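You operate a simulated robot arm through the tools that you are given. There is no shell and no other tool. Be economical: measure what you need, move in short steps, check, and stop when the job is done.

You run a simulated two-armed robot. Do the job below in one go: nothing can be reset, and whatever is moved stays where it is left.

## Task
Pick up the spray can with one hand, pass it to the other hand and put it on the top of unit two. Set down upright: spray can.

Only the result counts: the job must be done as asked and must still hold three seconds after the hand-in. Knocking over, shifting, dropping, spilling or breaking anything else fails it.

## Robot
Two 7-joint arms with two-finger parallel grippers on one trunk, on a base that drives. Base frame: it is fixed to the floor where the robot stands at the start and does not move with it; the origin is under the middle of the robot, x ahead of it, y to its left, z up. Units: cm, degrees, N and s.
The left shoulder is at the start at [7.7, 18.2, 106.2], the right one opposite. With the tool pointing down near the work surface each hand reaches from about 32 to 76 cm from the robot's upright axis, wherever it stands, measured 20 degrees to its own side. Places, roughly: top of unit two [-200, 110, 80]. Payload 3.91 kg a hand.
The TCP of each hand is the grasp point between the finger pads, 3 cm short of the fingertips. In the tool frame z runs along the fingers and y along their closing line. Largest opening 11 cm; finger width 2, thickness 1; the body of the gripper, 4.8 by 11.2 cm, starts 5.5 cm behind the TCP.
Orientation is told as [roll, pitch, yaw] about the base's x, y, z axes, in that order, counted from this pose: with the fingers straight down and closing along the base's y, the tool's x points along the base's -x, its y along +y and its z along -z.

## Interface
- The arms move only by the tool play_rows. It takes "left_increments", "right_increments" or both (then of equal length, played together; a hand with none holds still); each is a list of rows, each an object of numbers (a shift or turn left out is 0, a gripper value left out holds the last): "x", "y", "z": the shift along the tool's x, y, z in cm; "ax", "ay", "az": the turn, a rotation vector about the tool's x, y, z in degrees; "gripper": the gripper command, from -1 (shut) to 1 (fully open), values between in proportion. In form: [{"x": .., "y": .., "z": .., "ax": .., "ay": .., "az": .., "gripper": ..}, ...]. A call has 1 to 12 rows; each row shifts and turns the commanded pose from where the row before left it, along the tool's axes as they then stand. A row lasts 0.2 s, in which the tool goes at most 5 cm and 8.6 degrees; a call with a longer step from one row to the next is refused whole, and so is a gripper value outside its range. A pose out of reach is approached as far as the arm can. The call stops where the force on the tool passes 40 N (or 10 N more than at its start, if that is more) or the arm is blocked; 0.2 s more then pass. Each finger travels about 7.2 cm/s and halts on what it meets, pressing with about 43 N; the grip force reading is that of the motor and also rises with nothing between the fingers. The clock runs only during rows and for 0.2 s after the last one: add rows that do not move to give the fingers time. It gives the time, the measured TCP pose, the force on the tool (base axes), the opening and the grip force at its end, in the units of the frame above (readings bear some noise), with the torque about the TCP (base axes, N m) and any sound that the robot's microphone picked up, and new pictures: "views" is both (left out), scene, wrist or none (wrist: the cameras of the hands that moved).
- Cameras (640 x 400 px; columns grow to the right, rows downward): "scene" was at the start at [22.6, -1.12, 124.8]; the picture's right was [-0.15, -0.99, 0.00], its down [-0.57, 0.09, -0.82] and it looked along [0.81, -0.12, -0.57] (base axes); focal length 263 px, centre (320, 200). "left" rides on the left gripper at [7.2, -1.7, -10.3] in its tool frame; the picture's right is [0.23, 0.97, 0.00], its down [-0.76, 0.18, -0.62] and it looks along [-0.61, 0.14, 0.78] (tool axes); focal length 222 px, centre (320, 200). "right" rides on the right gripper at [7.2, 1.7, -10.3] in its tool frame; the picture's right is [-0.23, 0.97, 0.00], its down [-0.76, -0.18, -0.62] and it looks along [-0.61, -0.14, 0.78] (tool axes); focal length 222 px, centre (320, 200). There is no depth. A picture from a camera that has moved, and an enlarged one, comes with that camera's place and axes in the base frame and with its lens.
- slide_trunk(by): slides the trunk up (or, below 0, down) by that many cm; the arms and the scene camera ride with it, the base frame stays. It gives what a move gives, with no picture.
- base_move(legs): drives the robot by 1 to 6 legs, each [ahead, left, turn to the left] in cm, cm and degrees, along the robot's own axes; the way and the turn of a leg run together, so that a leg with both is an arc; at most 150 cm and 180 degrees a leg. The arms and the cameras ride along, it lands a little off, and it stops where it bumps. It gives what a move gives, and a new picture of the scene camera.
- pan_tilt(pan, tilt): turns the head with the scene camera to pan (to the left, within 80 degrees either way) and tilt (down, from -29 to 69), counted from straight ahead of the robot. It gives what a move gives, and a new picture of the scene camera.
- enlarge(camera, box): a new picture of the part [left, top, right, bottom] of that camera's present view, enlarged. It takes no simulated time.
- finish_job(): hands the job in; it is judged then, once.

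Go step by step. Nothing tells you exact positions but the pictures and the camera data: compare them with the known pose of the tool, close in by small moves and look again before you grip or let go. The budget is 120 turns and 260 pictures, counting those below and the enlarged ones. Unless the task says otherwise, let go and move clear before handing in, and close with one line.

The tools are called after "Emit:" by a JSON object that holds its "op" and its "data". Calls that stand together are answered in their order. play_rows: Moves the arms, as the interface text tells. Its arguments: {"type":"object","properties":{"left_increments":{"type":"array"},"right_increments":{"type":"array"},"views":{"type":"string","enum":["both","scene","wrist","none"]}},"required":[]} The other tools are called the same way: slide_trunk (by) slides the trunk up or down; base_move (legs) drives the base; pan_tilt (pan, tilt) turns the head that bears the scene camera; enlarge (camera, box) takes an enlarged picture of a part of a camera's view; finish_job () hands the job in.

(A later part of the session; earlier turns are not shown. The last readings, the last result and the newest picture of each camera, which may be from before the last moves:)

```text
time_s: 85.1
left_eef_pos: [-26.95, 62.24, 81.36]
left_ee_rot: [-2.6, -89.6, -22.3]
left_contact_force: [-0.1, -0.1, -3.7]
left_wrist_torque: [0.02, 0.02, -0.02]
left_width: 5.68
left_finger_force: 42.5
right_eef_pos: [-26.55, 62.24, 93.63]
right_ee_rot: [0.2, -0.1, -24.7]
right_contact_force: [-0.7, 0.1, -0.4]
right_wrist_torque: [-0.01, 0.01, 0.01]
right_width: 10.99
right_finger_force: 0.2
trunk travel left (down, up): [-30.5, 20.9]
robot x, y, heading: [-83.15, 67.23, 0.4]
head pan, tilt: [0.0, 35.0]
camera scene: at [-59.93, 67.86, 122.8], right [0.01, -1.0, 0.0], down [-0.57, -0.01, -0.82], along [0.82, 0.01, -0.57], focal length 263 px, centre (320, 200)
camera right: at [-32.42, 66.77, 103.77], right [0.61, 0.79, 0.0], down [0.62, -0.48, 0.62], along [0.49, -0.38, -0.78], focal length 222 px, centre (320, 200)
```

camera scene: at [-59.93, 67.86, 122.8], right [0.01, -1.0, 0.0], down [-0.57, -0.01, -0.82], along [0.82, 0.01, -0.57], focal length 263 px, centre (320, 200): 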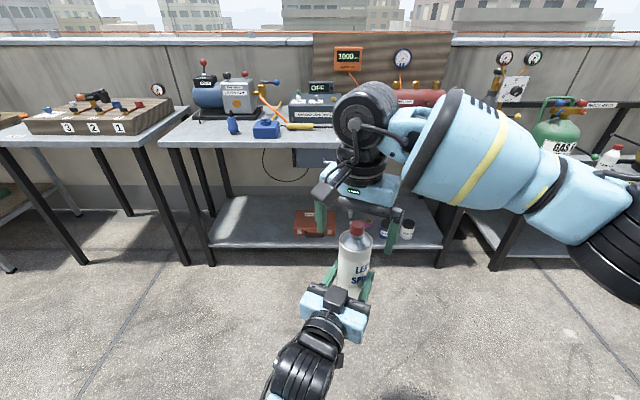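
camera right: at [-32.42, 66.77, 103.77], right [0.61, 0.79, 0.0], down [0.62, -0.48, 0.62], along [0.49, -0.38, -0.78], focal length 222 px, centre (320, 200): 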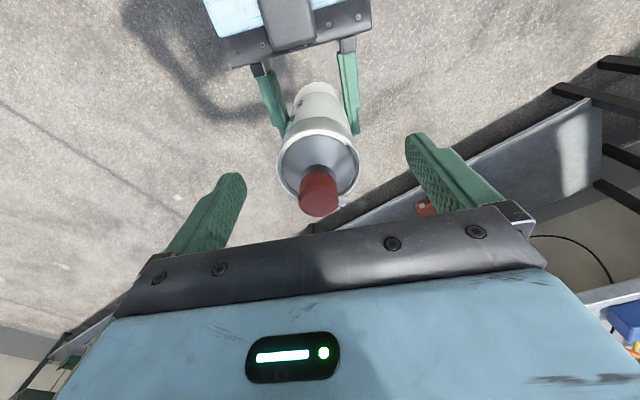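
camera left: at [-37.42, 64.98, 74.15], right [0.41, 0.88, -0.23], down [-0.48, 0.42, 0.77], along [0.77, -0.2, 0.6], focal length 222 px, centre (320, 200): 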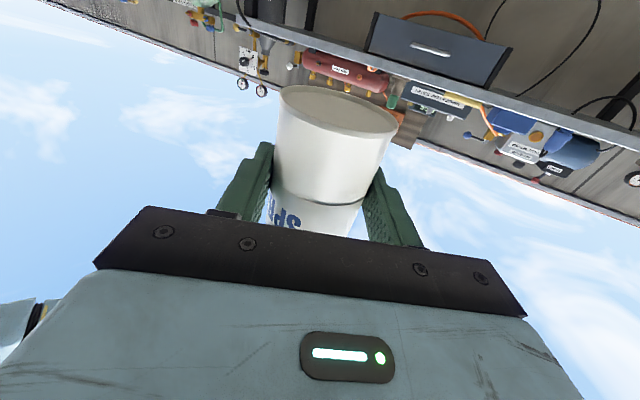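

Still lined up, with a 0.3 cm correction. I'll go down to the grip height, check forces, and close the right gripper.

Emit:
{"op": "play_rows", "data": {"right_increments": [{"x": -0.25, "y": -0.25, "z": 1.5}, {"z": 1.5}, {"z": 1.3}, {}, {"gripper": 0.3}, {}, {"gripper": 0.1}, {"gripper": -0.2}, {"gripper": -1}, {}, {}], "views": "both"}}

Emit:
{"op": "enlarge", "data": {"camera": "scene", "box": [280, 140, 440, 340]}}

```text
time_s: 87.5
left_eef_pos: [-26.97, 62.29, 81.43]
left_ee_rot: [-4.3, -89.4, -20.5]
left_contact_force: [4.2, 3.1, -2.4]
left_wrist_torque: [-0.18, 0.25, 0.1]
left_width: 5.68
left_finger_force: 42.3
right_eef_pos: [-26.25, 61.88, 89.15]
right_ee_rot: [0.1, 0.0, -24.8]
right_contact_force: [-4.3, -3.4, 0.3]
right_wrist_torque: [-0.09, 0.12, -0.05]
right_width: 5.68
right_finger_force: 42.5
trunk travel left (down, up): [-30.5, 20.9]
robot x, y, heading: [-83.2, 67.22, 0.5]
head pan, tilt: [0.0, 35.0]
camera scene: at [-59.92, 67.86, 122.8], right [0.01, -1.0, 0.0], down [-0.57, -0.01, -0.82], along [0.82, 0.01, -0.57], focal length 263 px, centre (320, 200)
camera right: at [-32.22, 66.45, 99.39], right [0.61, 0.79, 0.0], down [0.62, -0.48, 0.62], along [0.49, -0.38, -0.78], focal length 222 px, centre (320, 200)
```

scene: 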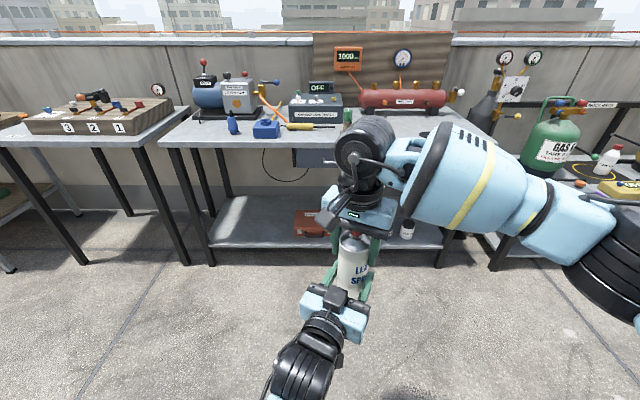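
right: 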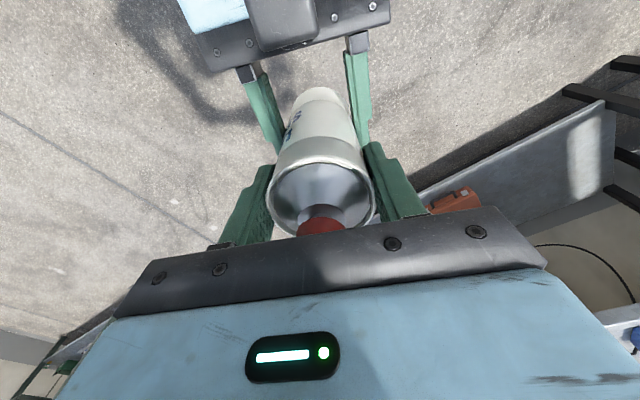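

```text
2.00 times, centred on (360, 240) of scene
camera zoom: at [-59.92, 67.86, 122.8], right [0.01, -1.0, 0.0], down [-0.57, -0.01, -0.82], along [0.82, 0.01, -0.57], focal length 525 px, centre (240, 120)
```

zoom: 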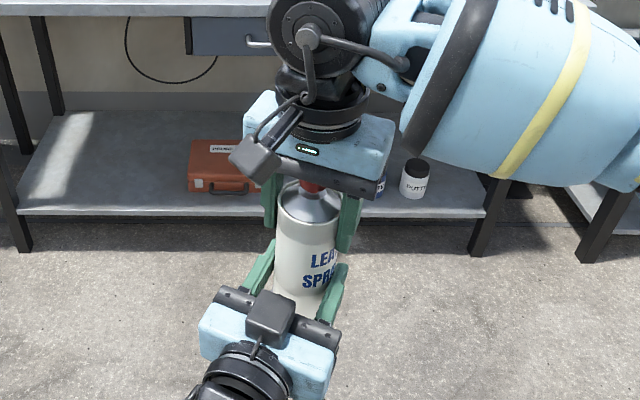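

Both hands now hold the can. I'll keep both on it while driving so it can't slip again, first turning left 90° and looking toward unit two.

Emit:
{"op": "base_move", "data": {"legs": [[0, 0, 45], [0, 0, 45]]}}

Emit:
{"op": "pan_tilt", "data": {"pan": 70, "tilt": 40}}

```text
time_s: 92.0
left_eef_pos: [-77.65, 123.42, 81.25]
left_ee_rot: [-3.3, -89.6, 68.2]
left_contact_force: [-8.2, 4.9, -2.1]
left_wrist_torque: [-0.04, -0.18, 0.11]
left_width: 5.65
left_finger_force: 43.4
right_eef_pos: [-77.27, 124.25, 89.18]
right_ee_rot: [0.0, -0.2, 64.8]
right_contact_force: [8.4, -4.3, 0.0]
right_wrist_torque: [-0.3, -0.5, -0.05]
right_width: 5.69
right_finger_force: 43.1
trunk travel left (down, up): [-30.5, 20.9]
robot x, y, heading: [-83.41, 67.39, 90.5]
head pan, tilt: [0.0, 35.0]
camera scene: at [-83.25, 90.82, 122.79], right [1.0, 0.0, 0.0], down [0.0, -0.57, -0.82], along [0.0, 0.82, -0.57], focal length 263 px, centre (320, 200)
```

scene: 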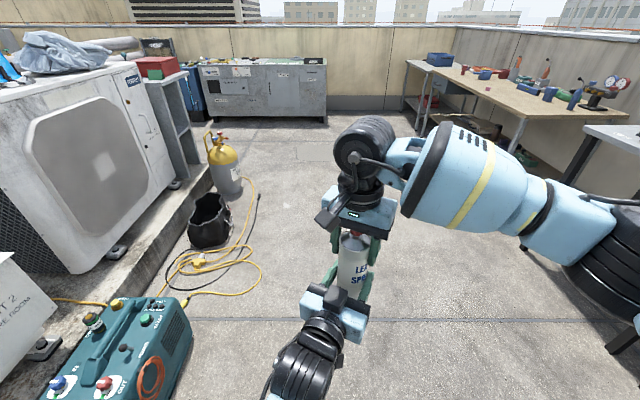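

```text
time_s: 93.4
left_eef_pos: [-77.68, 123.39, 81.42]
left_ee_rot: [12.2, -89.6, 52.6]
left_contact_force: [3.6, -2.2, 1.7]
left_wrist_torque: [0.06, 0.01, 0.0]
left_width: 5.67
left_finger_force: 43.3
right_eef_pos: [-77.31, 124.22, 89.22]
right_ee_rot: [0.0, -0.1, 64.9]
right_contact_force: [-3.7, 1.9, -2.0]
right_wrist_torque: [0.1, 0.27, -0.05]
right_width: 5.69
right_finger_force: 43.1
trunk travel left (down, up): [-30.5, 20.9]
robot x, y, heading: [-82.91, 67.43, 90.4]
head pan, tilt: [70.0, 40.0]
camera scene: at [-91.2, 84.89, 122.04], right [0.34, 0.94, 0.0], down [0.6, -0.22, -0.77], along [-0.72, 0.26, -0.64], focal length 263 px, centre (320, 200)
```

scene: 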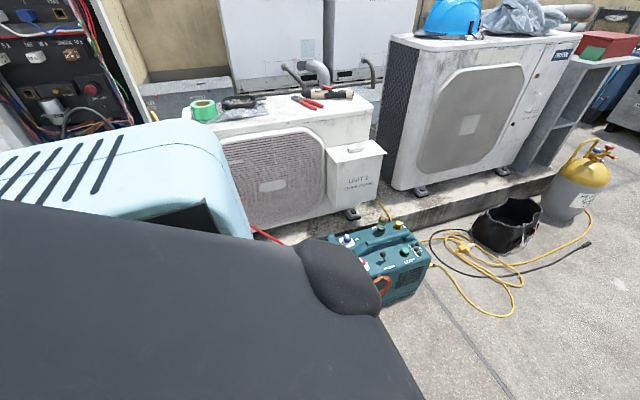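

Unit two's top front edge is at x≈-186, and the free spot is near [-194, 107]. A teal machine stands on the floor at x≈-160…-135, y≈120…150, with hoses nearby, so I need to know my own footprint before choosing a stand.

Emit:
{"op": "pan_tilt", "data": {"pan": 80, "tilt": 69}}

Emit:
{"op": "pan_tilt", "data": {"pan": 35, "tilt": 50}}

```text
time_s: 94.3
left_eef_pos: [-77.65, 123.49, 81.21]
left_ee_rot: [10.2, -89.6, 54.6]
left_contact_force: [4.2, -2.4, 2.5]
left_wrist_torque: [0.14, 0.24, -0.04]
left_width: 5.67
left_finger_force: 43.1
right_eef_pos: [-77.33, 124.27, 89.17]
right_ee_rot: [0.1, 0.0, 64.9]
right_contact_force: [-4.1, 1.5, -3.0]
right_wrist_torque: [0.0, 0.09, 0.04]
right_width: 5.68
right_finger_force: 42.9
trunk travel left (down, up): [-30.5, 20.9]
robot x, y, heading: [-83.27, 67.85, 90.3]
head pan, tilt: [80.0, 68.8]
camera scene: at [-88.72, 82.96, 118.43], right [0.17, 0.99, 0.0], down [0.92, -0.16, -0.36], along [-0.36, 0.06, -0.93], focal length 263 px, centre (320, 200)
```

scene: 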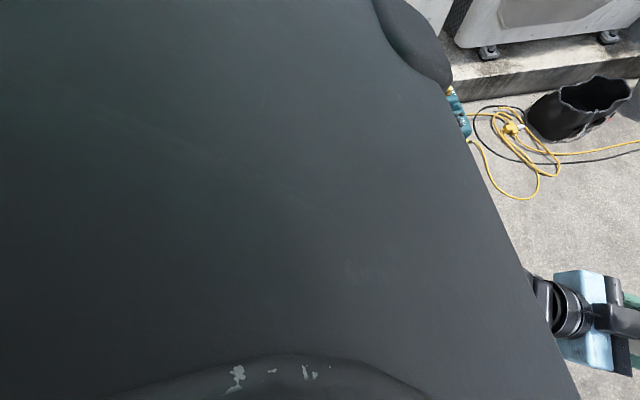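

```text
time_s: 95.5
left_eef_pos: [-77.56, 123.4, 81.35]
left_ee_rot: [6.5, -89.6, 58.3]
left_contact_force: [5.8, -1.1, 3.3]
left_wrist_torque: [0.06, 0.2, -0.02]
left_width: 5.68
left_finger_force: 43.1
right_eef_pos: [-77.17, 124.27, 89.2]
right_ee_rot: [0.0, -0.1, 64.8]
right_contact_force: [-4.4, 1.3, -4.7]
right_wrist_torque: [0.01, 0.16, 0.0]
right_width: 5.7
right_finger_force: 42.8
trunk travel left (down, up): [-30.5, 20.9]
robot x, y, heading: [-83.02, 67.39, 90.1]
head pan, tilt: [35.0, 50.0]
camera scene: at [-87.65, 88.3, 120.62], right [0.82, 0.58, 0.0], down [0.44, -0.63, -0.64], along [-0.37, 0.52, -0.77], focal length 263 px, centre (320, 200)
```

scene: 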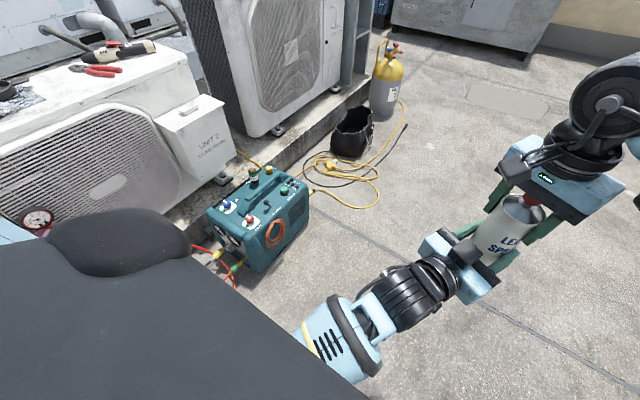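

The dark surface is just my chest; the machine's near edge is at x≈-143, with hoses further toward -y. The plan is to stand clear at about [-105, 123] facing -y and reach sideways to unit two with the right arm. I'll turn and back into that area with both hands on the can.

Emit:
{"op": "base_move", "data": {"legs": [[0, 0, -45], [0, 0, -45], [0, 0, -45], [0, 0, -45], [-56, -8, 0]]}}

Emit:
{"op": "pan_tilt", "data": {"pan": -75, "tilt": 40}}

```text
time_s: 106.9
left_eef_pos: [-97.11, 67.32, 81.27]
left_ee_rot: [8.1, -89.5, -121.7]
left_contact_force: [-3.8, -0.1, 3.4]
left_wrist_torque: [-0.05, -0.05, -0.02]
left_width: 5.68
left_finger_force: 42.6
right_eef_pos: [-97.35, 66.59, 89.16]
right_ee_rot: [0.1, 0.0, -113.6]
right_contact_force: [3.9, 1.0, -5.0]
right_wrist_torque: [-0.04, -0.24, 0.0]
right_width: 5.69
right_finger_force: 42.7
trunk travel left (down, up): [-30.5, 20.9]
robot x, y, heading: [-93.11, 124.11, -88.3]
head pan, tilt: [35.0, 50.0]
camera scene: at [-87.99, 103.27, 120.63], right [-0.8, -0.6, 0.0], down [-0.46, 0.61, -0.64], along [0.39, -0.51, -0.77], focal length 263 px, centre (320, 200)
```

scene: 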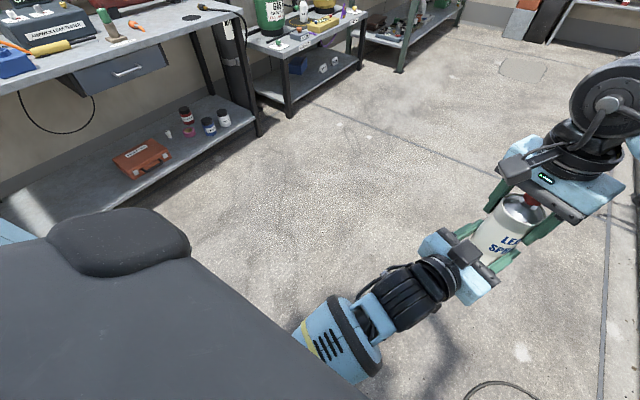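

```text
time_s: 108.8
left_eef_pos: [-97.06, 67.37, 81.26]
left_ee_rot: [13.0, -89.5, -126.7]
left_contact_force: [-2.4, 2.0, 1.9]
left_wrist_torque: [-0.06, 0.02, -0.08]
left_width: 5.66
left_finger_force: 42.7
right_eef_pos: [-97.48, 66.61, 89.2]
right_ee_rot: [-0.1, -0.1, -113.5]
right_contact_force: [2.0, -1.8, -0.8]
right_wrist_torque: [-0.09, -0.21, 0.08]
right_width: 5.69
right_finger_force: 43.3
trunk travel left (down, up): [-30.5, 20.9]
robot x, y, heading: [-93.01, 123.76, -88.4]
head pan, tilt: [-75.0, 40.0]
camera scene: at [-100.73, 106.92, 122.04], right [-0.29, 0.96, 0.0], down [0.62, 0.19, -0.77], along [-0.73, -0.22, -0.64], focal length 263 px, centre (320, 200)
```

scene: 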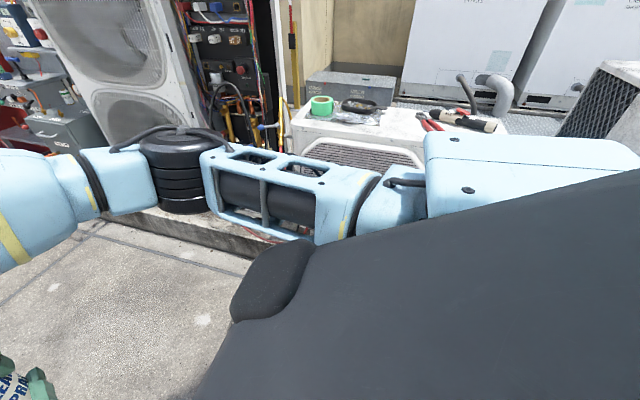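

The unit is in view to my right. I'll zoom in to fix its front edge and height.

Emit:
{"op": "enlarge", "data": {"camera": "scene", "box": [270, 70, 530, 200]}}

```text
2.46 times, centred on (400, 135) of scene
camera zoom: at [-100.73, 106.92, 122.04], right [-0.29, 0.96, 0.0], down [0.62, 0.19, -0.77], along [-0.73, -0.22, -0.64], focal length 646 px, centre (123, 360)
```

zoom: 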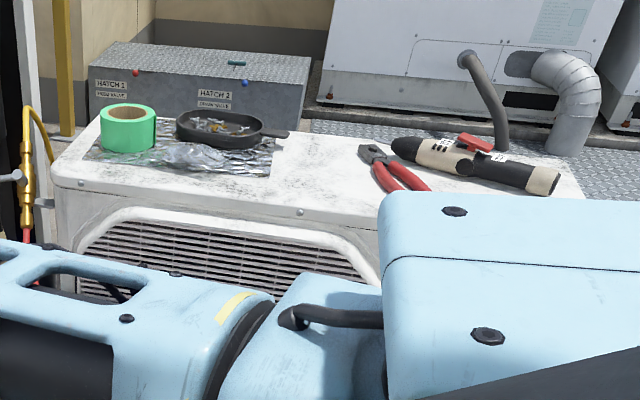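

The free patch on unit two is between the foil (y<102) and the pliers (y>117), with the front edge at x≈-187.5. I'll target [-193, 109]. Now I'll release the left hand, lowering it away while the right hand lifts the can out.

Emit:
{"op": "play_rows", "data": {"left_increments": [{"gripper": -0.2}, {"gripper": 0.3}, {"gripper": 1}, {}, {}, {}], "views": "wrist"}}

Emit:
{"op": "play_rows", "data": {"left_increments": [{"x": 0.5}, {"x": 1}, {"x": 1.5}, {"x": 1.5}, {"x": 1.5}, {"x": 1}, {"x": 1}, {}], "right_increments": [{"z": -0.5}, {"z": -1}, {"z": -1.5}, {"z": -1.5}, {"z": -1.5}, {"z": -1}, {"z": -1}, {}], "views": "wrist"}}

Emit:
{"op": "pan_tilt", "data": {"pan": 0, "tilt": 40}}

```text
time_s: 110.2
left_eef_pos: [-97.13, 67.35, 81.33]
left_ee_rot: [10.1, -89.6, -123.6]
left_contact_force: [-0.1, 0.2, 0.2]
left_wrist_torque: [0.01, 0.01, -0.02]
left_width: 11.02
left_finger_force: 0.1
right_eef_pos: [-97.42, 66.65, 89.12]
right_ee_rot: [-0.1, -0.1, -113.5]
right_contact_force: [-0.3, -0.3, 1.4]
right_wrist_torque: [-0.01, 0.01, 0.0]
right_width: 5.71
right_finger_force: 42.7
trunk travel left (down, up): [-30.5, 20.9]
robot x, y, heading: [-93.25, 123.55, -88.1]
head pan, tilt: [-75.0, 40.0]
camera left: at [-94.53, 77.52, 74.27], right [0.89, -0.39, -0.23], down [0.41, 0.49, 0.77], along [-0.19, -0.78, 0.6], focal length 222 px, centre (320, 200)
```

left: 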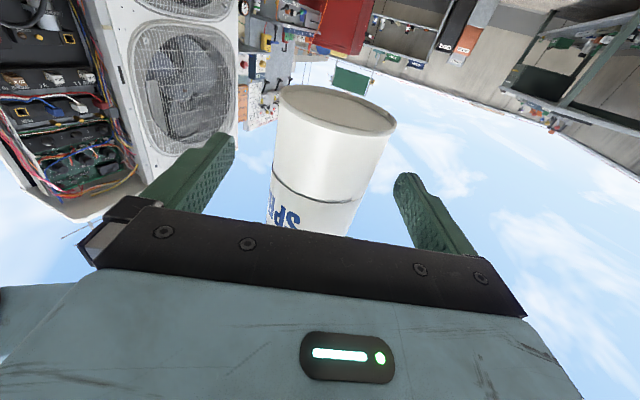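

```text
time_s: 112.0
left_eef_pos: [-96.51, 66.88, 73.59]
left_ee_rot: [84.1, -88.9, 162.3]
left_contact_force: [0.2, -0.5, -0.7]
left_wrist_torque: [0.01, 0.01, 0.02]
left_width: 11.03
left_finger_force: 0.1
right_eef_pos: [-97.44, 66.65, 97.23]
right_ee_rot: [0.0, -0.1, -113.5]
right_contact_force: [0.4, 0.8, -4.0]
right_wrist_torque: [0.01, 0.01, 0.0]
right_width: 5.7
right_finger_force: 43.6
trunk travel left (down, up): [-30.5, 20.9]
robot x, y, heading: [-92.98, 123.36, -88.2]
head pan, tilt: [-75.0, 40.0]
camera right: at [-93.08, 72.59, 107.45], right [0.8, -0.6, 0.0], down [-0.47, -0.63, 0.62], along [-0.37, -0.5, -0.78], focal length 222 px, centre (320, 200)
camera left: at [-93.9, 77.17, 66.45], right [0.9, -0.39, -0.21], down [0.4, 0.5, 0.77], along [-0.19, -0.77, 0.61], focal length 222 px, centre (320, 200)
```

right: 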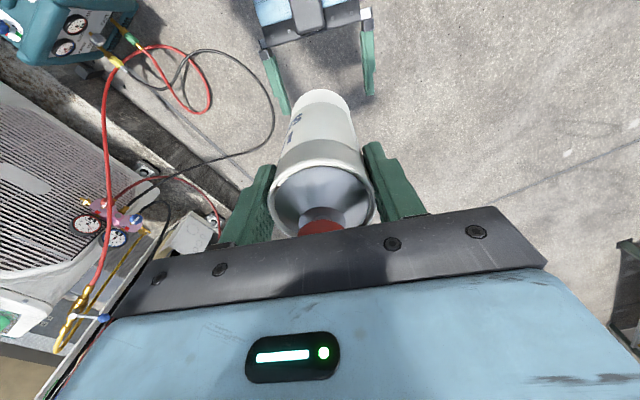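
left: 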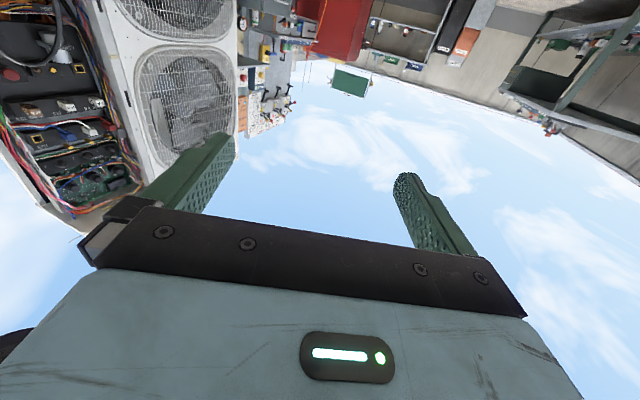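

```text
time_s: 113.5
left_eef_pos: [-96.45, 67.24, 73.46]
left_ee_rot: [70.0, -88.9, 176.4]
left_contact_force: [-0.7, 0.2, 0.5]
left_wrist_torque: [0.02, -0.03, 0.0]
left_width: 10.99
left_finger_force: 0.1
right_eef_pos: [-97.45, 66.54, 97.18]
right_ee_rot: [-0.1, -0.1, -113.5]
right_contact_force: [-0.9, -0.3, -3.1]
right_wrist_torque: [-0.01, 0.0, 0.02]
right_width: 5.68
right_finger_force: 43.4
trunk travel left (down, up): [-30.5, 20.9]
robot x, y, heading: [-92.85, 123.64, -88.0]
head pan, tilt: [0.0, 40.0]
camera scene: at [-92.33, 100.89, 122.04], right [-1.0, -0.03, 0.0], down [-0.02, 0.64, -0.77], along [0.02, -0.77, -0.64], focal length 263 px, centre (320, 200)
```

scene: 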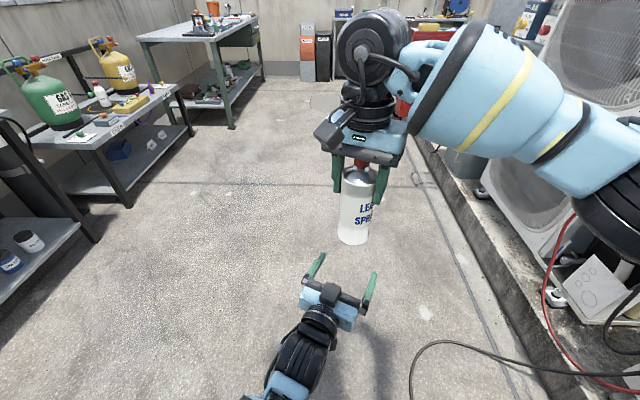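

The can hangs upright in the right hand alone, clear of the left. I'll swing it round to my right side, staying high, toward unit two.

Emit:
{"op": "play_rows", "data": {"right_increments": [{"x": -0.3, "y": -1.5}, {"x": -0.4, "y": -2.5}, {"x": -0.5, "y": -3.5}, {"x": -0.5, "y": -3.5}, {"x": -0.5, "y": -3.5}, {"x": -0.5, "y": -3.5}, {"x": -0.5, "y": -3.5}, {"x": -0.5, "y": -3.5}, {"x": -0.5, "y": -3.5}, {"x": -0.4, "y": -2.5}, {"x": -0.2, "y": -1.5}, {}], "views": "none"}}

Emit:
{"op": "play_rows", "data": {"right_increments": [{"az": 6}, {"az": 6}, {"az": 6}, {"az": 6}, {"az": 6}, {}], "views": "wrist"}}

```text
time_s: 116.1
left_eef_pos: [-96.52, 67.29, 73.1]
left_ee_rot: [57.9, -88.8, -171.3]
left_contact_force: [0.1, -0.3, -0.1]
left_wrist_torque: [-0.02, 0.03, -0.02]
left_width: 11.0
left_finger_force: 0.0
right_eef_pos: [-129.19, 75.21, 97.19]
right_ee_rot: [0.0, 0.0, -113.5]
right_contact_force: [-1.4, 0.1, -2.6]
right_wrist_torque: [-0.02, -0.02, -0.02]
right_width: 5.71
right_finger_force: 43.3
trunk travel left (down, up): [-30.5, 20.9]
robot x, y, heading: [-93.02, 123.81, -88.0]
head pan, tilt: [0.0, 40.0]
```

```text
time_s: 117.5
left_eef_pos: [-96.44, 67.48, 72.94]
left_ee_rot: [55.1, -88.8, -168.8]
left_contact_force: [-0.3, -0.6, -0.5]
left_wrist_torque: [-0.01, 0.0, 0.01]
left_width: 10.97
left_finger_force: 0.1
right_eef_pos: [-129.05, 75.18, 97.25]
right_ee_rot: [0.0, 0.0, -143.5]
right_contact_force: [-0.3, -0.7, -3.1]
right_wrist_torque: [0.0, -0.03, -0.01]
right_width: 5.7
right_finger_force: 43.2
trunk travel left (down, up): [-30.5, 20.9]
robot x, y, heading: [-93.17, 123.62, -88.3]
head pan, tilt: [0.0, 40.0]
camera right: at [-122.37, 78.12, 107.46], right [0.39, -0.92, 0.0], down [-0.72, -0.31, 0.62], along [-0.57, -0.25, -0.78], focal length 222 px, centre (320, 200)
```

right: 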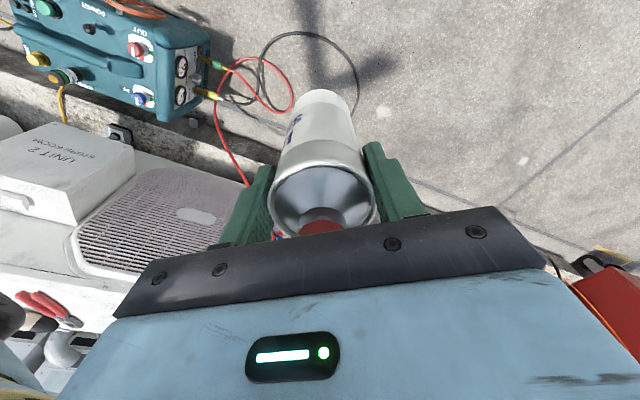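

The hand is over the hoses and everything is clear. I'll continue round toward the unit, turning the wrist to follow.

Emit:
{"op": "play_rows", "data": {"right_increments": [{"x": -0.5, "y": -1.4}, {"x": -0.9, "y": -2.6}, {"x": -1.3, "y": -3.6}, {"x": -1.3, "y": -3.6}, {"x": -1.3, "y": -3.6}, {"x": -1.3, "y": -3.6}, {"x": -1.3, "y": -3.6}, {"x": -1.3, "y": -3.6}, {"x": -1.3, "y": -3.6}, {"x": -0.9, "y": -2.6}, {"x": -0.5, "y": -1.4}, {}], "views": "wrist"}}

Emit:
{"op": "pan_tilt", "data": {"pan": -70, "tilt": 40}}

```text
time_s: 120.1
left_eef_pos: [-96.41, 67.39, 73.01]
left_ee_rot: [52.3, -88.8, -165.9]
left_contact_force: [0.4, 0.1, -0.7]
left_wrist_torque: [-0.02, 0.0, 0.0]
left_width: 11.01
left_finger_force: 0.0
right_eef_pos: [-158.43, 94.76, 97.18]
right_ee_rot: [0.1, 0.0, -143.5]
right_contact_force: [-0.7, -0.2, -3.9]
right_wrist_torque: [-0.01, -0.03, 0.02]
right_width: 5.74
right_finger_force: 43.5
trunk travel left (down, up): [-30.5, 20.9]
robot x, y, heading: [-93.12, 123.95, -88.1]
head pan, tilt: [0.0, 40.0]
camera right: at [-151.77, 97.71, 107.46], right [0.4, -0.92, 0.0], down [-0.72, -0.31, 0.62], along [-0.57, -0.25, -0.78], focal length 222 px, centre (320, 200)
```

right: 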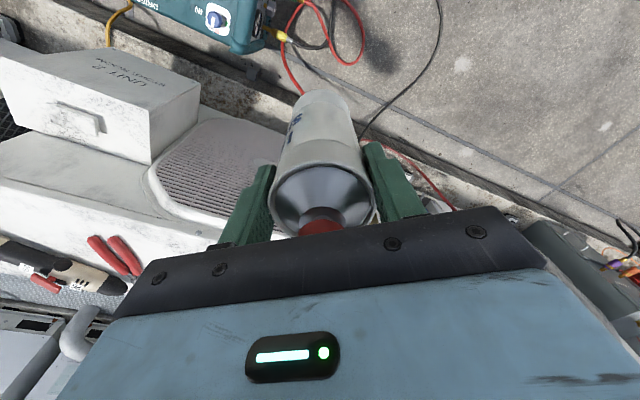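

```text
time_s: 121.5
left_eef_pos: [-96.54, 67.43, 73.05]
left_ee_rot: [51.5, -88.8, -165.1]
left_contact_force: [-0.2, -1.2, -0.4]
left_wrist_torque: [0.01, 0.0, -0.01]
left_width: 11.0
left_finger_force: 0.0
right_eef_pos: [-158.41, 94.64, 97.22]
right_ee_rot: [0.1, 0.0, -143.5]
right_contact_force: [-0.6, 0.4, -2.8]
right_wrist_torque: [0.01, -0.02, -0.04]
right_width: 5.7
right_finger_force: 42.9
trunk travel left (down, up): [-30.5, 20.9]
robot x, y, heading: [-93.21, 123.57, -88.1]
head pan, tilt: [-70.0, 40.0]
camera scene: at [-100.51, 106.24, 122.04], right [-0.37, 0.93, 0.0], down [0.6, 0.24, -0.77], along [-0.71, -0.29, -0.64], focal length 263 px, centre (320, 200)
```

scene: 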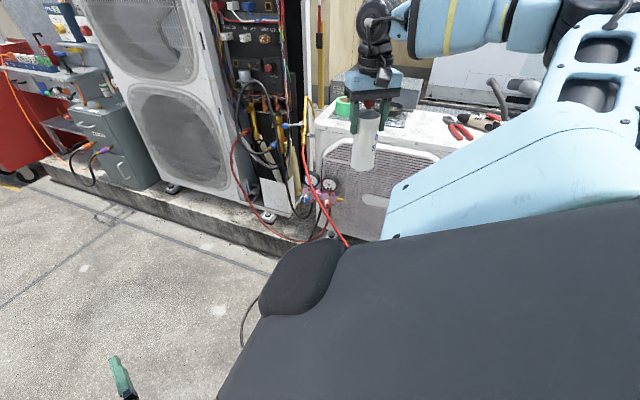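

Reach is good so far. I'll extend further toward the unit to find the sideways limit before deciding how far to shift the base.

Emit:
{"op": "play_rows", "data": {"right_increments": [{"x": -0.4, "y": -1.5}, {"x": -0.6, "y": -2.7}, {"x": -0.6, "y": -2.7}, {"x": -0.6, "y": -2.7}, {"x": -0.6, "y": -2.7}, {"x": -0.6, "y": -2.7}, {"x": -0.6, "y": -2.7}, {"x": -0.5, "y": -2.2}, {"x": -0.3, "y": -1.5}, {}], "views": "wrist"}}

```text
time_s: 123.7
left_eef_pos: [-96.42, 67.43, 72.9]
left_ee_rot: [51.0, -88.8, -164.5]
left_contact_force: [-0.7, -0.2, 0.3]
left_wrist_torque: [0.0, -0.02, -0.01]
left_width: 11.01
left_finger_force: 0.0
right_eef_pos: [-172.95, 106.89, 97.86]
right_ee_rot: [0.0, -0.1, -143.6]
right_contact_force: [-0.2, -0.2, -2.8]
right_wrist_torque: [0.01, 0.02, 0.0]
right_width: 5.7
right_finger_force: 42.7
right hand out of reach, approached as far as the arm can: row 8, 9
trunk travel left (down, up): [-30.5, 20.9]
robot x, y, heading: [-92.87, 123.62, -88.1]
head pan, tilt: [-70.0, 40.0]
camera right: at [-166.07, 109.84, 108.06], right [0.4, -0.92, 0.0], down [-0.72, -0.31, 0.62], along [-0.57, -0.25, -0.78], focal length 222 px, centre (320, 200)
```

right: 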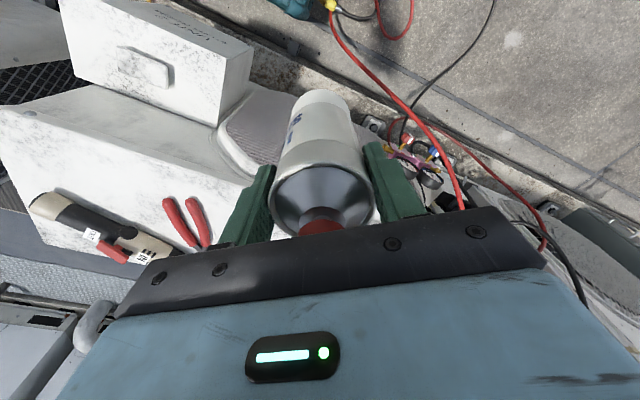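

The side reach limit is about 81 cm from my axis, so I need to shift about 17 cm toward the unit, and the machine's near edge is at x≈-141. To be sure of my base size, I'll turn the left hand's camera back toward my base.

Emit:
{"op": "play_rows", "data": {"left_increments": [{"ay": 8.5}, {"ay": 8.5}, {"ay": 8.5}, {"ay": 8.5}, {"ay": 8.5}, {"ay": 8.5}, {"ay": 8.5}, {"ay": 8.5}, {"ay": 8.5}, {"ay": 8.5}, {"ay": 8.5}, {"ay": 8.5}], "views": "none"}}

Emit:
{"op": "play_rows", "data": {"left_increments": [{"ay": 8, "z": -2}, {"ay": 8, "z": -2}, {"ay": 8, "z": -2}, {}], "views": "wrist"}}

```text
time_s: 126.5
left_eef_pos: [-94.49, 67.06, 71.97]
left_ee_rot: [1.3, 13.9, -111.3]
left_contact_force: [0.0, -0.1, -0.3]
left_wrist_torque: [0.01, 0.01, -0.01]
left_width: 10.99
left_finger_force: 0.1
right_eef_pos: [-172.84, 106.85, 97.74]
right_ee_rot: [0.0, 0.0, -143.6]
right_contact_force: [0.2, -0.1, -3.9]
right_wrist_torque: [0.01, 0.04, 0.01]
right_width: 5.68
right_finger_force: 42.9
trunk travel left (down, up): [-30.5, 20.9]
robot x, y, heading: [-92.99, 123.4, -88.2]
head pan, tilt: [-70.0, 40.0]
stopped in row 12 (left hand): the arm was blocked; the commanded pose is now the measured one
```

```text
time_s: 127.5
left_eef_pos: [-92.63, 68.1, 76.98]
left_ee_rot: [0.9, 27.1, -112.2]
left_contact_force: [0.0, -0.1, -0.6]
left_wrist_torque: [0.0, 0.0, 0.02]
left_width: 10.99
left_finger_force: 0.1
left hand out of reach, approached as far as the arm can: row 1, 2, 3
right_eef_pos: [-172.87, 106.96, 97.89]
right_ee_rot: [0.0, -0.1, -143.5]
right_contact_force: [0.7, 0.1, -2.0]
right_wrist_torque: [-0.01, 0.02, 0.01]
right_width: 5.69
right_finger_force: 42.9
trunk travel left (down, up): [-30.5, 20.9]
robot x, y, heading: [-93.1, 123.89, -88.3]
head pan, tilt: [-70.0, 40.0]
camera left: at [-93.82, 70.49, 89.65], right [0.97, -0.19, 0.12], down [-0.21, -0.96, 0.21], along [0.07, -0.23, -0.97], focal length 222 px, centre (320, 200)
```

left: 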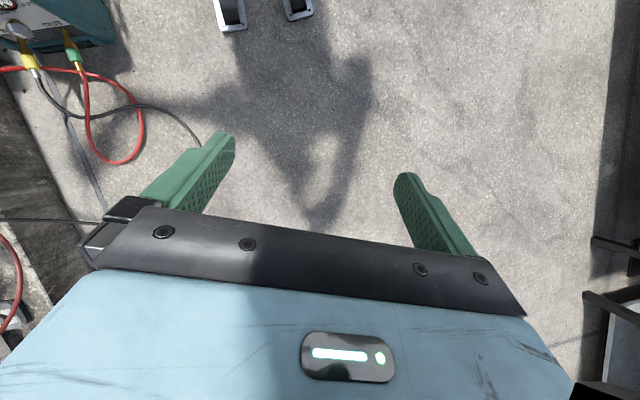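

My base is just two small feet, about ±13 cm wide, so there's ample room to shift toward the unit. I'll step sideways gently, starting with 5 cm, and check the grip.

Emit:
{"op": "base_move", "data": {"legs": [[0, -5, 0]]}}

```text
time_s: 128.6
left_eef_pos: [-97.42, 68.1, 77.04]
left_ee_rot: [1.1, 27.3, -112.1]
left_contact_force: [-0.3, -0.6, -0.3]
left_wrist_torque: [0.02, -0.02, 0.02]
left_width: 11.0
left_finger_force: 0.1
right_eef_pos: [-177.71, 106.6, 97.83]
right_ee_rot: [0.0, -0.2, -143.5]
right_contact_force: [-0.7, -0.3, -4.6]
right_wrist_torque: [0.02, -0.03, -0.03]
right_width: 5.69
right_finger_force: 43.0
trunk travel left (down, up): [-30.5, 20.9]
robot x, y, heading: [-97.71, 123.52, -88.1]
head pan, tilt: [-70.0, 40.0]
camera scene: at [-105.38, 106.08, 122.04], right [-0.37, 0.93, 0.0], down [0.6, 0.24, -0.77], along [-0.71, -0.29, -0.64], focal length 263 px, centre (320, 200)
```

scene: 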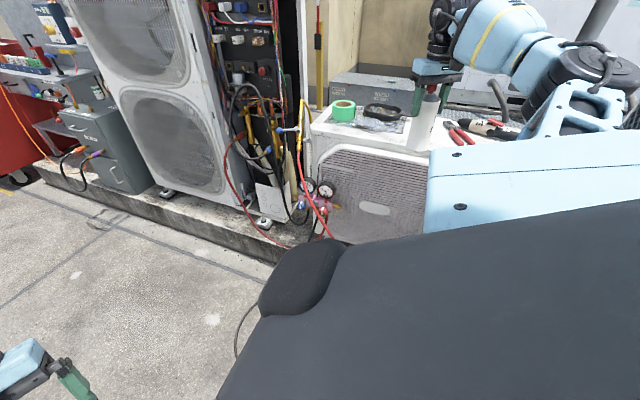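

The grip held. I'll continue in gentle steps to bring the can over the unit.

Emit:
{"op": "base_move", "data": {"legs": [[0, -6, 0], [0, -6, 0], [0, -4, 0]]}}

Emit:
{"op": "play_rows", "data": {"right_increments": [{"y": 0}], "views": "wrist"}}

Emit:
{"op": "enlarge", "data": {"camera": "scene", "box": [300, 40, 560, 220]}}

```text
time_s: 131.3
left_eef_pos: [-113.0, 67.52, 77.02]
left_ee_rot: [1.0, 27.2, -112.1]
left_contact_force: [-0.6, 0.7, 0.0]
left_wrist_torque: [0.03, 0.01, -0.01]
left_width: 11.02
left_finger_force: 0.1
right_eef_pos: [-193.27, 106.03, 97.74]
right_ee_rot: [0.0, -0.1, -143.5]
right_contact_force: [-0.9, 0.3, -4.4]
right_wrist_torque: [0.01, -0.01, 0.01]
right_width: 5.67
right_finger_force: 42.8
trunk travel left (down, up): [-30.5, 20.9]
robot x, y, heading: [-113.5, 123.13, -88.1]
head pan, tilt: [-70.0, 40.0]
camera scene: at [-121.01, 105.57, 122.03], right [-0.37, 0.93, 0.0], down [0.6, 0.24, -0.77], along [-0.71, -0.29, -0.64], focal length 263 px, centre (320, 200)
```

scene: 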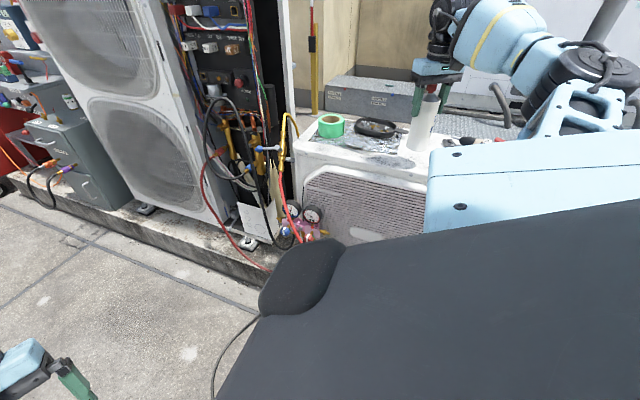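

```text
time_s: 131.7
left_eef_pos: [-113.03, 67.48, 77.05]
left_ee_rot: [1.0, 27.1, -112.0]
left_contact_force: [0.9, 0.4, 0.6]
left_wrist_torque: [0.01, 0.01, -0.01]
left_width: 11.01
left_finger_force: 0.1
right_eef_pos: [-193.32, 106.17, 97.75]
right_ee_rot: [0.0, 0.1, -143.6]
right_contact_force: [-0.6, 0.0, -3.0]
right_wrist_torque: [0.04, -0.03, 0.01]
right_width: 5.7
right_finger_force: 43.5
trunk travel left (down, up): [-30.5, 20.9]
robot x, y, heading: [-113.44, 122.79, -88.1]
head pan, tilt: [-70.0, 40.0]
camera right: at [-186.55, 109.1, 108.01], right [0.4, -0.92, 0.0], down [-0.72, -0.31, 0.62], along [-0.57, -0.25, -0.78], focal length 222 px, centre (320, 200)
```

right: 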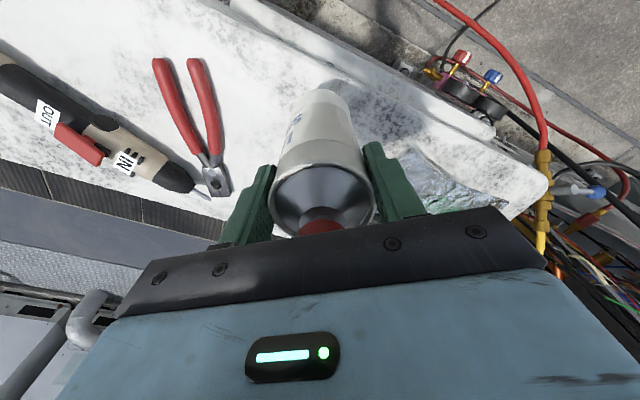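

```text
2.22 times, centred on (430, 130) of scene
camera zoom: at [-120.99, 105.57, 122.04], right [-0.37, 0.93, 0.0], down [0.6, 0.24, -0.77], along [-0.71, -0.29, -0.64], focal length 584 px, centre (76, 356)
```

zoom: 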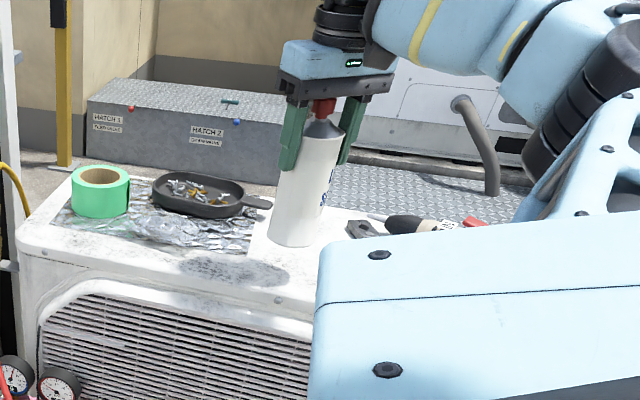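

The can hangs over the clear patch but is only about 5 cm inside the front edge. I'll step 3 cm closer for margin, then start lowering.

Emit:
{"op": "base_move", "data": {"legs": [[0, -3, 0]]}}

Emit:
{"op": "play_rows", "data": {"right_increments": [{"z": 1, "y": -0.5, "x": 0.3}, {"z": 1, "y": -0.5, "x": 0.3}, {"z": 1}, {"z": 0.5}, {}], "views": "wrist"}}

Emit:
{"op": "enlarge", "data": {"camera": "scene", "box": [300, 40, 560, 220]}}

```text
time_s: 132.4
left_eef_pos: [-113.0, 67.41, 76.9]
left_ee_rot: [0.9, 27.1, -112.3]
left_contact_force: [-0.3, -0.8, 0.6]
left_wrist_torque: [-0.01, -0.03, 0.01]
left_width: 11.05
left_finger_force: 0.0
right_eef_pos: [-193.26, 106.12, 97.81]
right_ee_rot: [0.0, 0.1, -143.5]
right_contact_force: [0.6, 0.1, -3.3]
right_wrist_torque: [0.0, 0.01, 0.01]
right_width: 5.7
right_finger_force: 42.9
trunk travel left (down, up): [-30.5, 20.9]
robot x, y, heading: [-113.53, 122.8, -88.0]
head pan, tilt: [-70.0, 40.0]
stopped in leg 1: the robot was blocked; the commanded pose is now the measured one
camera scene: at [-120.97, 105.57, 122.04], right [-0.37, 0.93, 0.0], down [0.6, 0.24, -0.77], along [-0.71, -0.29, -0.64], focal length 263 px, centre (320, 200)
```

scene: 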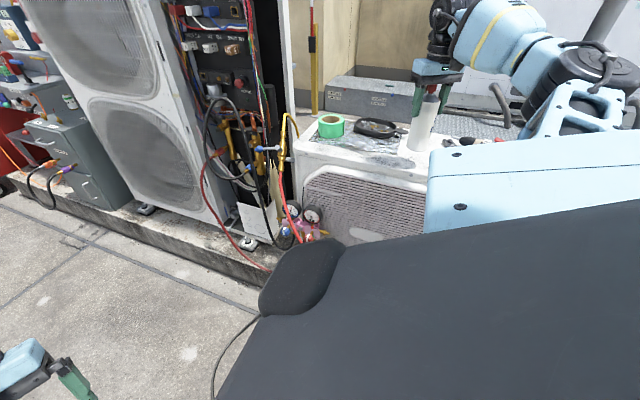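

```text
time_s: 133.6
left_eef_pos: [-113.06, 67.5, 76.98]
left_ee_rot: [0.8, 27.2, -112.3]
left_contact_force: [0.2, 0.0, 0.5]
left_wrist_torque: [-0.02, 0.0, -0.04]
left_width: 10.99
left_finger_force: 0.0
right_eef_pos: [-193.32, 106.83, 94.97]
right_ee_rot: [0.0, 0.0, -143.5]
right_contact_force: [-0.2, -0.6, -3.7]
right_wrist_torque: [-0.02, 0.01, 0.02]
right_width: 5.7
right_finger_force: 42.7
right hand out of reach, approached as far as the arm can: row 2
trunk travel left (down, up): [-30.5, 20.9]
robot x, y, heading: [-113.6, 122.87, -88.2]
head pan, tilt: [-70.0, 40.0]
camera right: at [-186.48, 109.8, 105.28], right [0.4, -0.92, 0.0], down [-0.72, -0.31, 0.62], along [-0.57, -0.25, -0.78], focal length 222 px, centre (320, 200)
```

right: 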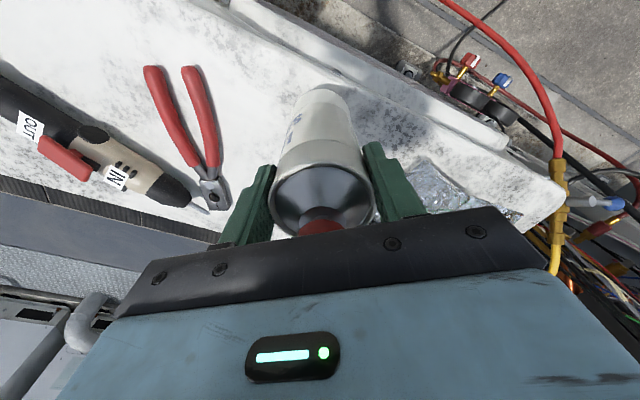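

```text
2.22 times, centred on (430, 130) of scene
camera zoom: at [-120.97, 105.57, 122.04], right [-0.37, 0.93, 0.0], down [0.6, 0.24, -0.77], along [-0.71, -0.29, -0.64], focal length 584 px, centre (76, 356)
```

zoom: 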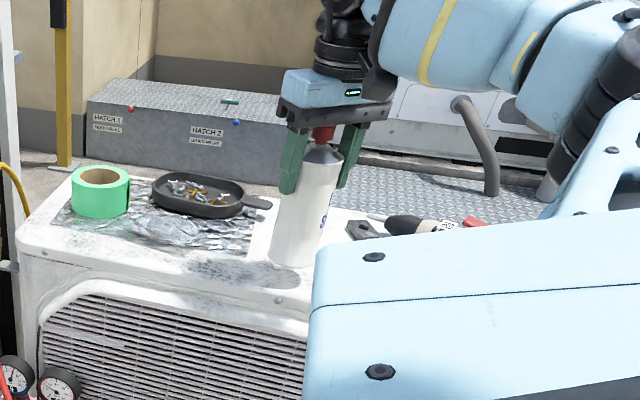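

The base touched something and stopped with no movement, so I'll leave it there; the can is already well inside the edge. I'll lower 2 cm while easing 1 cm further in.

Emit:
{"op": "play_rows", "data": {"right_increments": [{"z": 0.7}, {"z": 0.7, "x": -0.4, "y": -0.3}, {"z": 0.6, "x": -0.4, "y": -0.3}, {}], "views": "wrist"}}

Emit:
{"op": "enlarge", "data": {"camera": "scene", "box": [370, 70, 470, 190]}}

```text
time_s: 134.6
left_eef_pos: [-113.01, 67.48, 77.02]
left_ee_rot: [0.9, 27.2, -112.1]
left_contact_force: [-0.2, 0.5, 1.0]
left_wrist_torque: [0.0, -0.01, 0.01]
left_width: 11.01
left_finger_force: 0.1
right_eef_pos: [-193.54, 106.82, 94.39]
right_ee_rot: [0.0, 0.0, -143.7]
right_contact_force: [1.4, -0.2, -2.8]
right_wrist_torque: [-0.04, -0.02, 0.0]
right_width: 5.7
right_finger_force: 42.8
right hand out of reach, approached as far as the arm can: row 2, 3
trunk travel left (down, up): [-30.5, 20.9]
robot x, y, heading: [-113.58, 122.54, -87.8]
head pan, tilt: [-70.0, 40.0]
camera right: at [-186.63, 109.82, 104.66], right [0.4, -0.92, 0.0], down [-0.72, -0.31, 0.62], along [-0.57, -0.25, -0.78], focal length 222 px, centre (320, 200)
```

right: 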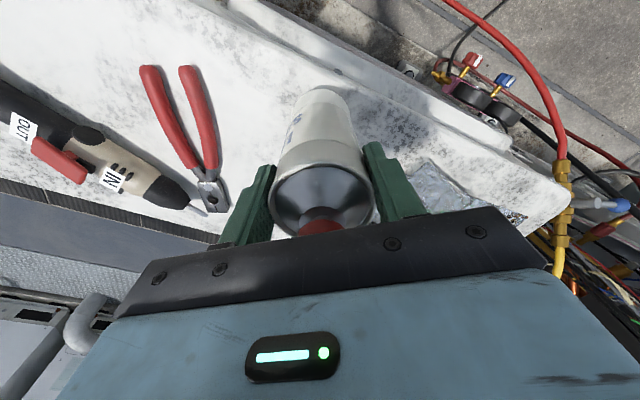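

```text
3.33 times, centred on (420, 130) of scene
camera zoom: at [-120.95, 105.57, 122.04], right [-0.37, 0.93, 0.0], down [0.6, 0.24, -0.77], along [-0.71, -0.29, -0.64], focal length 875 px, centre (-13, 433)
```

zoom: 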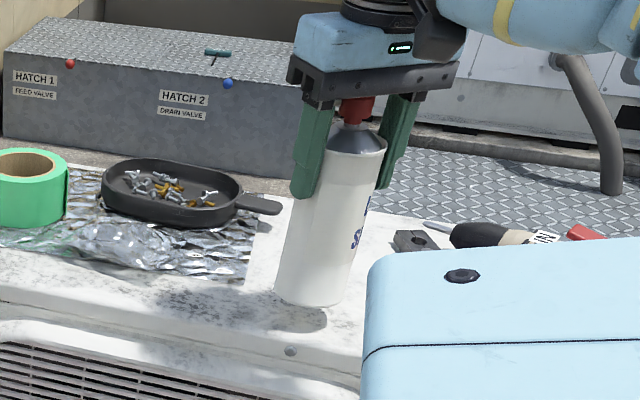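

The arm is at its horizontal limit but the spot is good. I'll lower straight down in small steps and watch for contact.

Emit:
{"op": "play_rows", "data": {"right_increments": [{"z": 0.5, "x": 0.25, "y": 0.15}, {"z": 0.5}, {"z": 0.5}, {"z": 0.4}, {}], "views": "none"}}

Emit:
{"op": "enlarge", "data": {"camera": "scene", "box": [370, 70, 470, 190]}}

```text
time_s: 135.8
left_eef_pos: [-113.02, 67.52, 76.99]
left_ee_rot: [0.9, 27.2, -112.2]
left_contact_force: [-0.3, -0.2, -0.6]
left_wrist_torque: [0.02, -0.02, -0.02]
left_width: 10.98
left_finger_force: 0.1
right_eef_pos: [-193.03, 106.81, 92.46]
right_ee_rot: [0.1, -0.1, -143.6]
right_contact_force: [0.3, 0.3, -3.0]
right_wrist_torque: [0.03, -0.02, -0.02]
right_width: 5.67
right_finger_force: 42.9
trunk travel left (down, up): [-30.5, 20.9]
robot x, y, heading: [-113.79, 123.06, -88.3]
head pan, tilt: [-70.0, 40.0]
```

```text
3.33 times, centred on (420, 130) of scene
camera zoom: at [-120.96, 105.57, 122.04], right [-0.37, 0.93, 0.0], down [0.6, 0.24, -0.77], along [-0.71, -0.29, -0.64], focal length 875 px, centre (-13, 433)
```

zoom: 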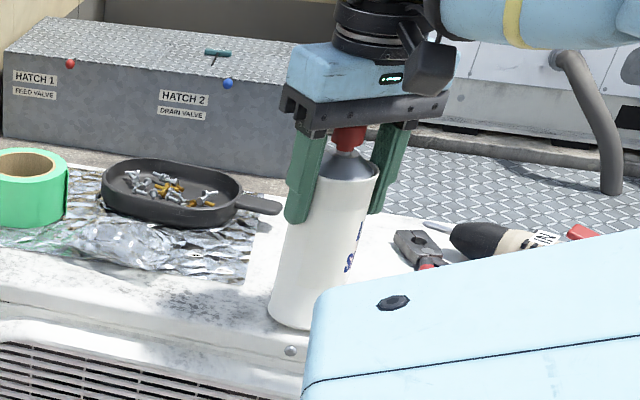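

The can is close to contact but only about 1.5 cm inside the rounded front edge. I'll turn the wrist to a more natural yaw for the side reach and try to get 2 cm further in.

Emit:
{"op": "play_rows", "data": {"right_increments": [{"z": -0.8}, {"az": 6}, {"az": 6}, {"az": 6}, {"az": 6}, {"x": -0.65, "y": -0.14}, {"x": -0.65, "y": -0.14}, {"x": -0.65, "y": -0.14}, {"x": -0.5}, {}], "views": "wrist"}}

```text
time_s: 138.0
left_eef_pos: [-112.99, 67.53, 76.99]
left_ee_rot: [0.9, 27.2, -112.2]
left_contact_force: [0.2, -0.1, -0.2]
left_wrist_torque: [-0.01, -0.02, -0.01]
left_width: 11.0
left_finger_force: 0.1
right_eef_pos: [-195.55, 106.73, 93.19]
right_ee_rot: [0.0, 0.0, -167.6]
right_contact_force: [0.1, -0.4, -3.0]
right_wrist_torque: [0.03, 0.02, 0.0]
right_width: 5.7
right_finger_force: 43.1
trunk travel left (down, up): [-30.5, 20.9]
robot x, y, heading: [-113.61, 122.95, -88.1]
head pan, tilt: [-70.0, 40.0]
camera right: at [-188.14, 106.74, 103.48], right [-0.01, -1.0, 0.0], down [-0.78, 0.01, 0.62], along [-0.62, 0.01, -0.78], focal length 222 px, centre (320, 200)
```

right: 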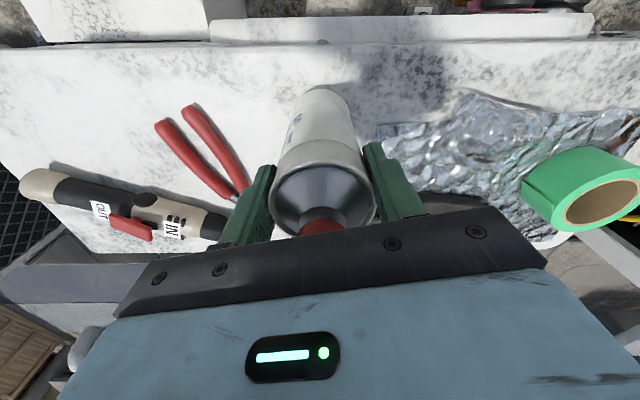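

That gave 2 cm more, with about 3 cm to the front edge, 4 cm to the foil and 9 cm to the pliers. I'll go 0.8 cm further in and lower slowly until contact.

Emit:
{"op": "play_rows", "data": {"right_increments": [{"x": -0.4}, {"x": -0.4, "y": -0.3}, {"z": 0.4}, {"z": 0.4}, {"z": 0.4}, {"z": 0.2}, {}], "views": "none"}}

Emit:
{"op": "enlarge", "data": {"camera": "scene", "box": [370, 70, 470, 190]}}

```text
time_s: 139.6
left_eef_pos: [-113.04, 67.54, 76.94]
left_ee_rot: [0.9, 27.2, -112.2]
left_contact_force: [-0.8, -0.3, -0.1]
left_wrist_torque: [-0.02, -0.01, 0.02]
left_width: 11.02
left_finger_force: 0.1
right_eef_pos: [-196.26, 106.76, 91.9]
right_ee_rot: [0.0, 0.0, -167.6]
right_contact_force: [0.0, -0.5, -2.6]
right_wrist_torque: [0.0, 0.01, -0.02]
right_width: 5.67
right_finger_force: 42.9
trunk travel left (down, up): [-30.5, 20.9]
robot x, y, heading: [-113.83, 122.59, -88.1]
head pan, tilt: [-70.0, 40.0]
```

```text
3.33 times, centred on (420, 130) of scene
camera zoom: at [-120.96, 105.57, 122.04], right [-0.37, 0.93, 0.0], down [0.6, 0.24, -0.77], along [-0.71, -0.29, -0.64], focal length 875 px, centre (-13, 433)
```

zoom: 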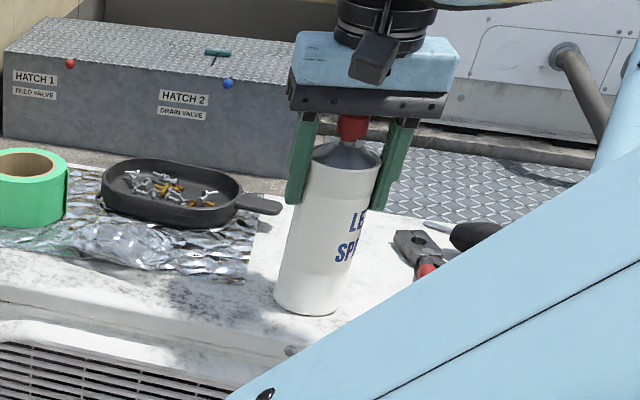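

No contact yet. I'll go on in 0.2 cm steps.

Emit:
{"op": "play_rows", "data": {"right_increments": [{"z": 0.2}, {"z": 0.2}, {"z": 0.2}, {}], "views": "none"}}

Emit:
{"op": "play_rows", "data": {"right_increments": [{"z": 0.15}, {"z": 0.15}, {}], "views": "none"}}

```text
time_s: 140.6
left_eef_pos: [-112.81, 67.53, 76.9]
left_ee_rot: [0.7, 27.1, -112.1]
left_contact_force: [-0.1, 0.1, -0.4]
left_wrist_torque: [0.02, 0.02, 0.01]
left_width: 11.0
left_finger_force: 0.1
right_eef_pos: [-196.24, 106.87, 91.85]
right_ee_rot: [0.2, -0.5, -167.7]
right_contact_force: [4.0, -2.6, 29.9]
right_wrist_torque: [-0.2, 0.54, 0.01]
right_width: 5.68
right_finger_force: 42.8
trunk travel left (down, up): [-30.5, 20.9]
robot x, y, heading: [-113.37, 122.96, -88.3]
head pan, tilt: [-70.0, 40.0]
```

```text
time_s: 141.4
left_eef_pos: [-112.62, 67.62, 77.01]
left_ee_rot: [0.7, 27.1, -112.2]
left_contact_force: [-0.3, -0.1, 0.5]
left_wrist_torque: [0.04, 0.01, -0.02]
left_width: 11.01
left_finger_force: 0.1
right_eef_pos: [-196.23, 106.85, 91.35]
right_ee_rot: [0.0, -0.2, -167.7]
right_contact_force: [-0.8, -2.8, 31.7]
right_wrist_torque: [-0.1, 0.29, -0.04]
right_width: 5.71
right_finger_force: 43.4
trunk travel left (down, up): [-30.5, 20.9]
robot x, y, heading: [-113.7, 122.94, -88.0]
head pan, tilt: [-70.0, 40.0]
```

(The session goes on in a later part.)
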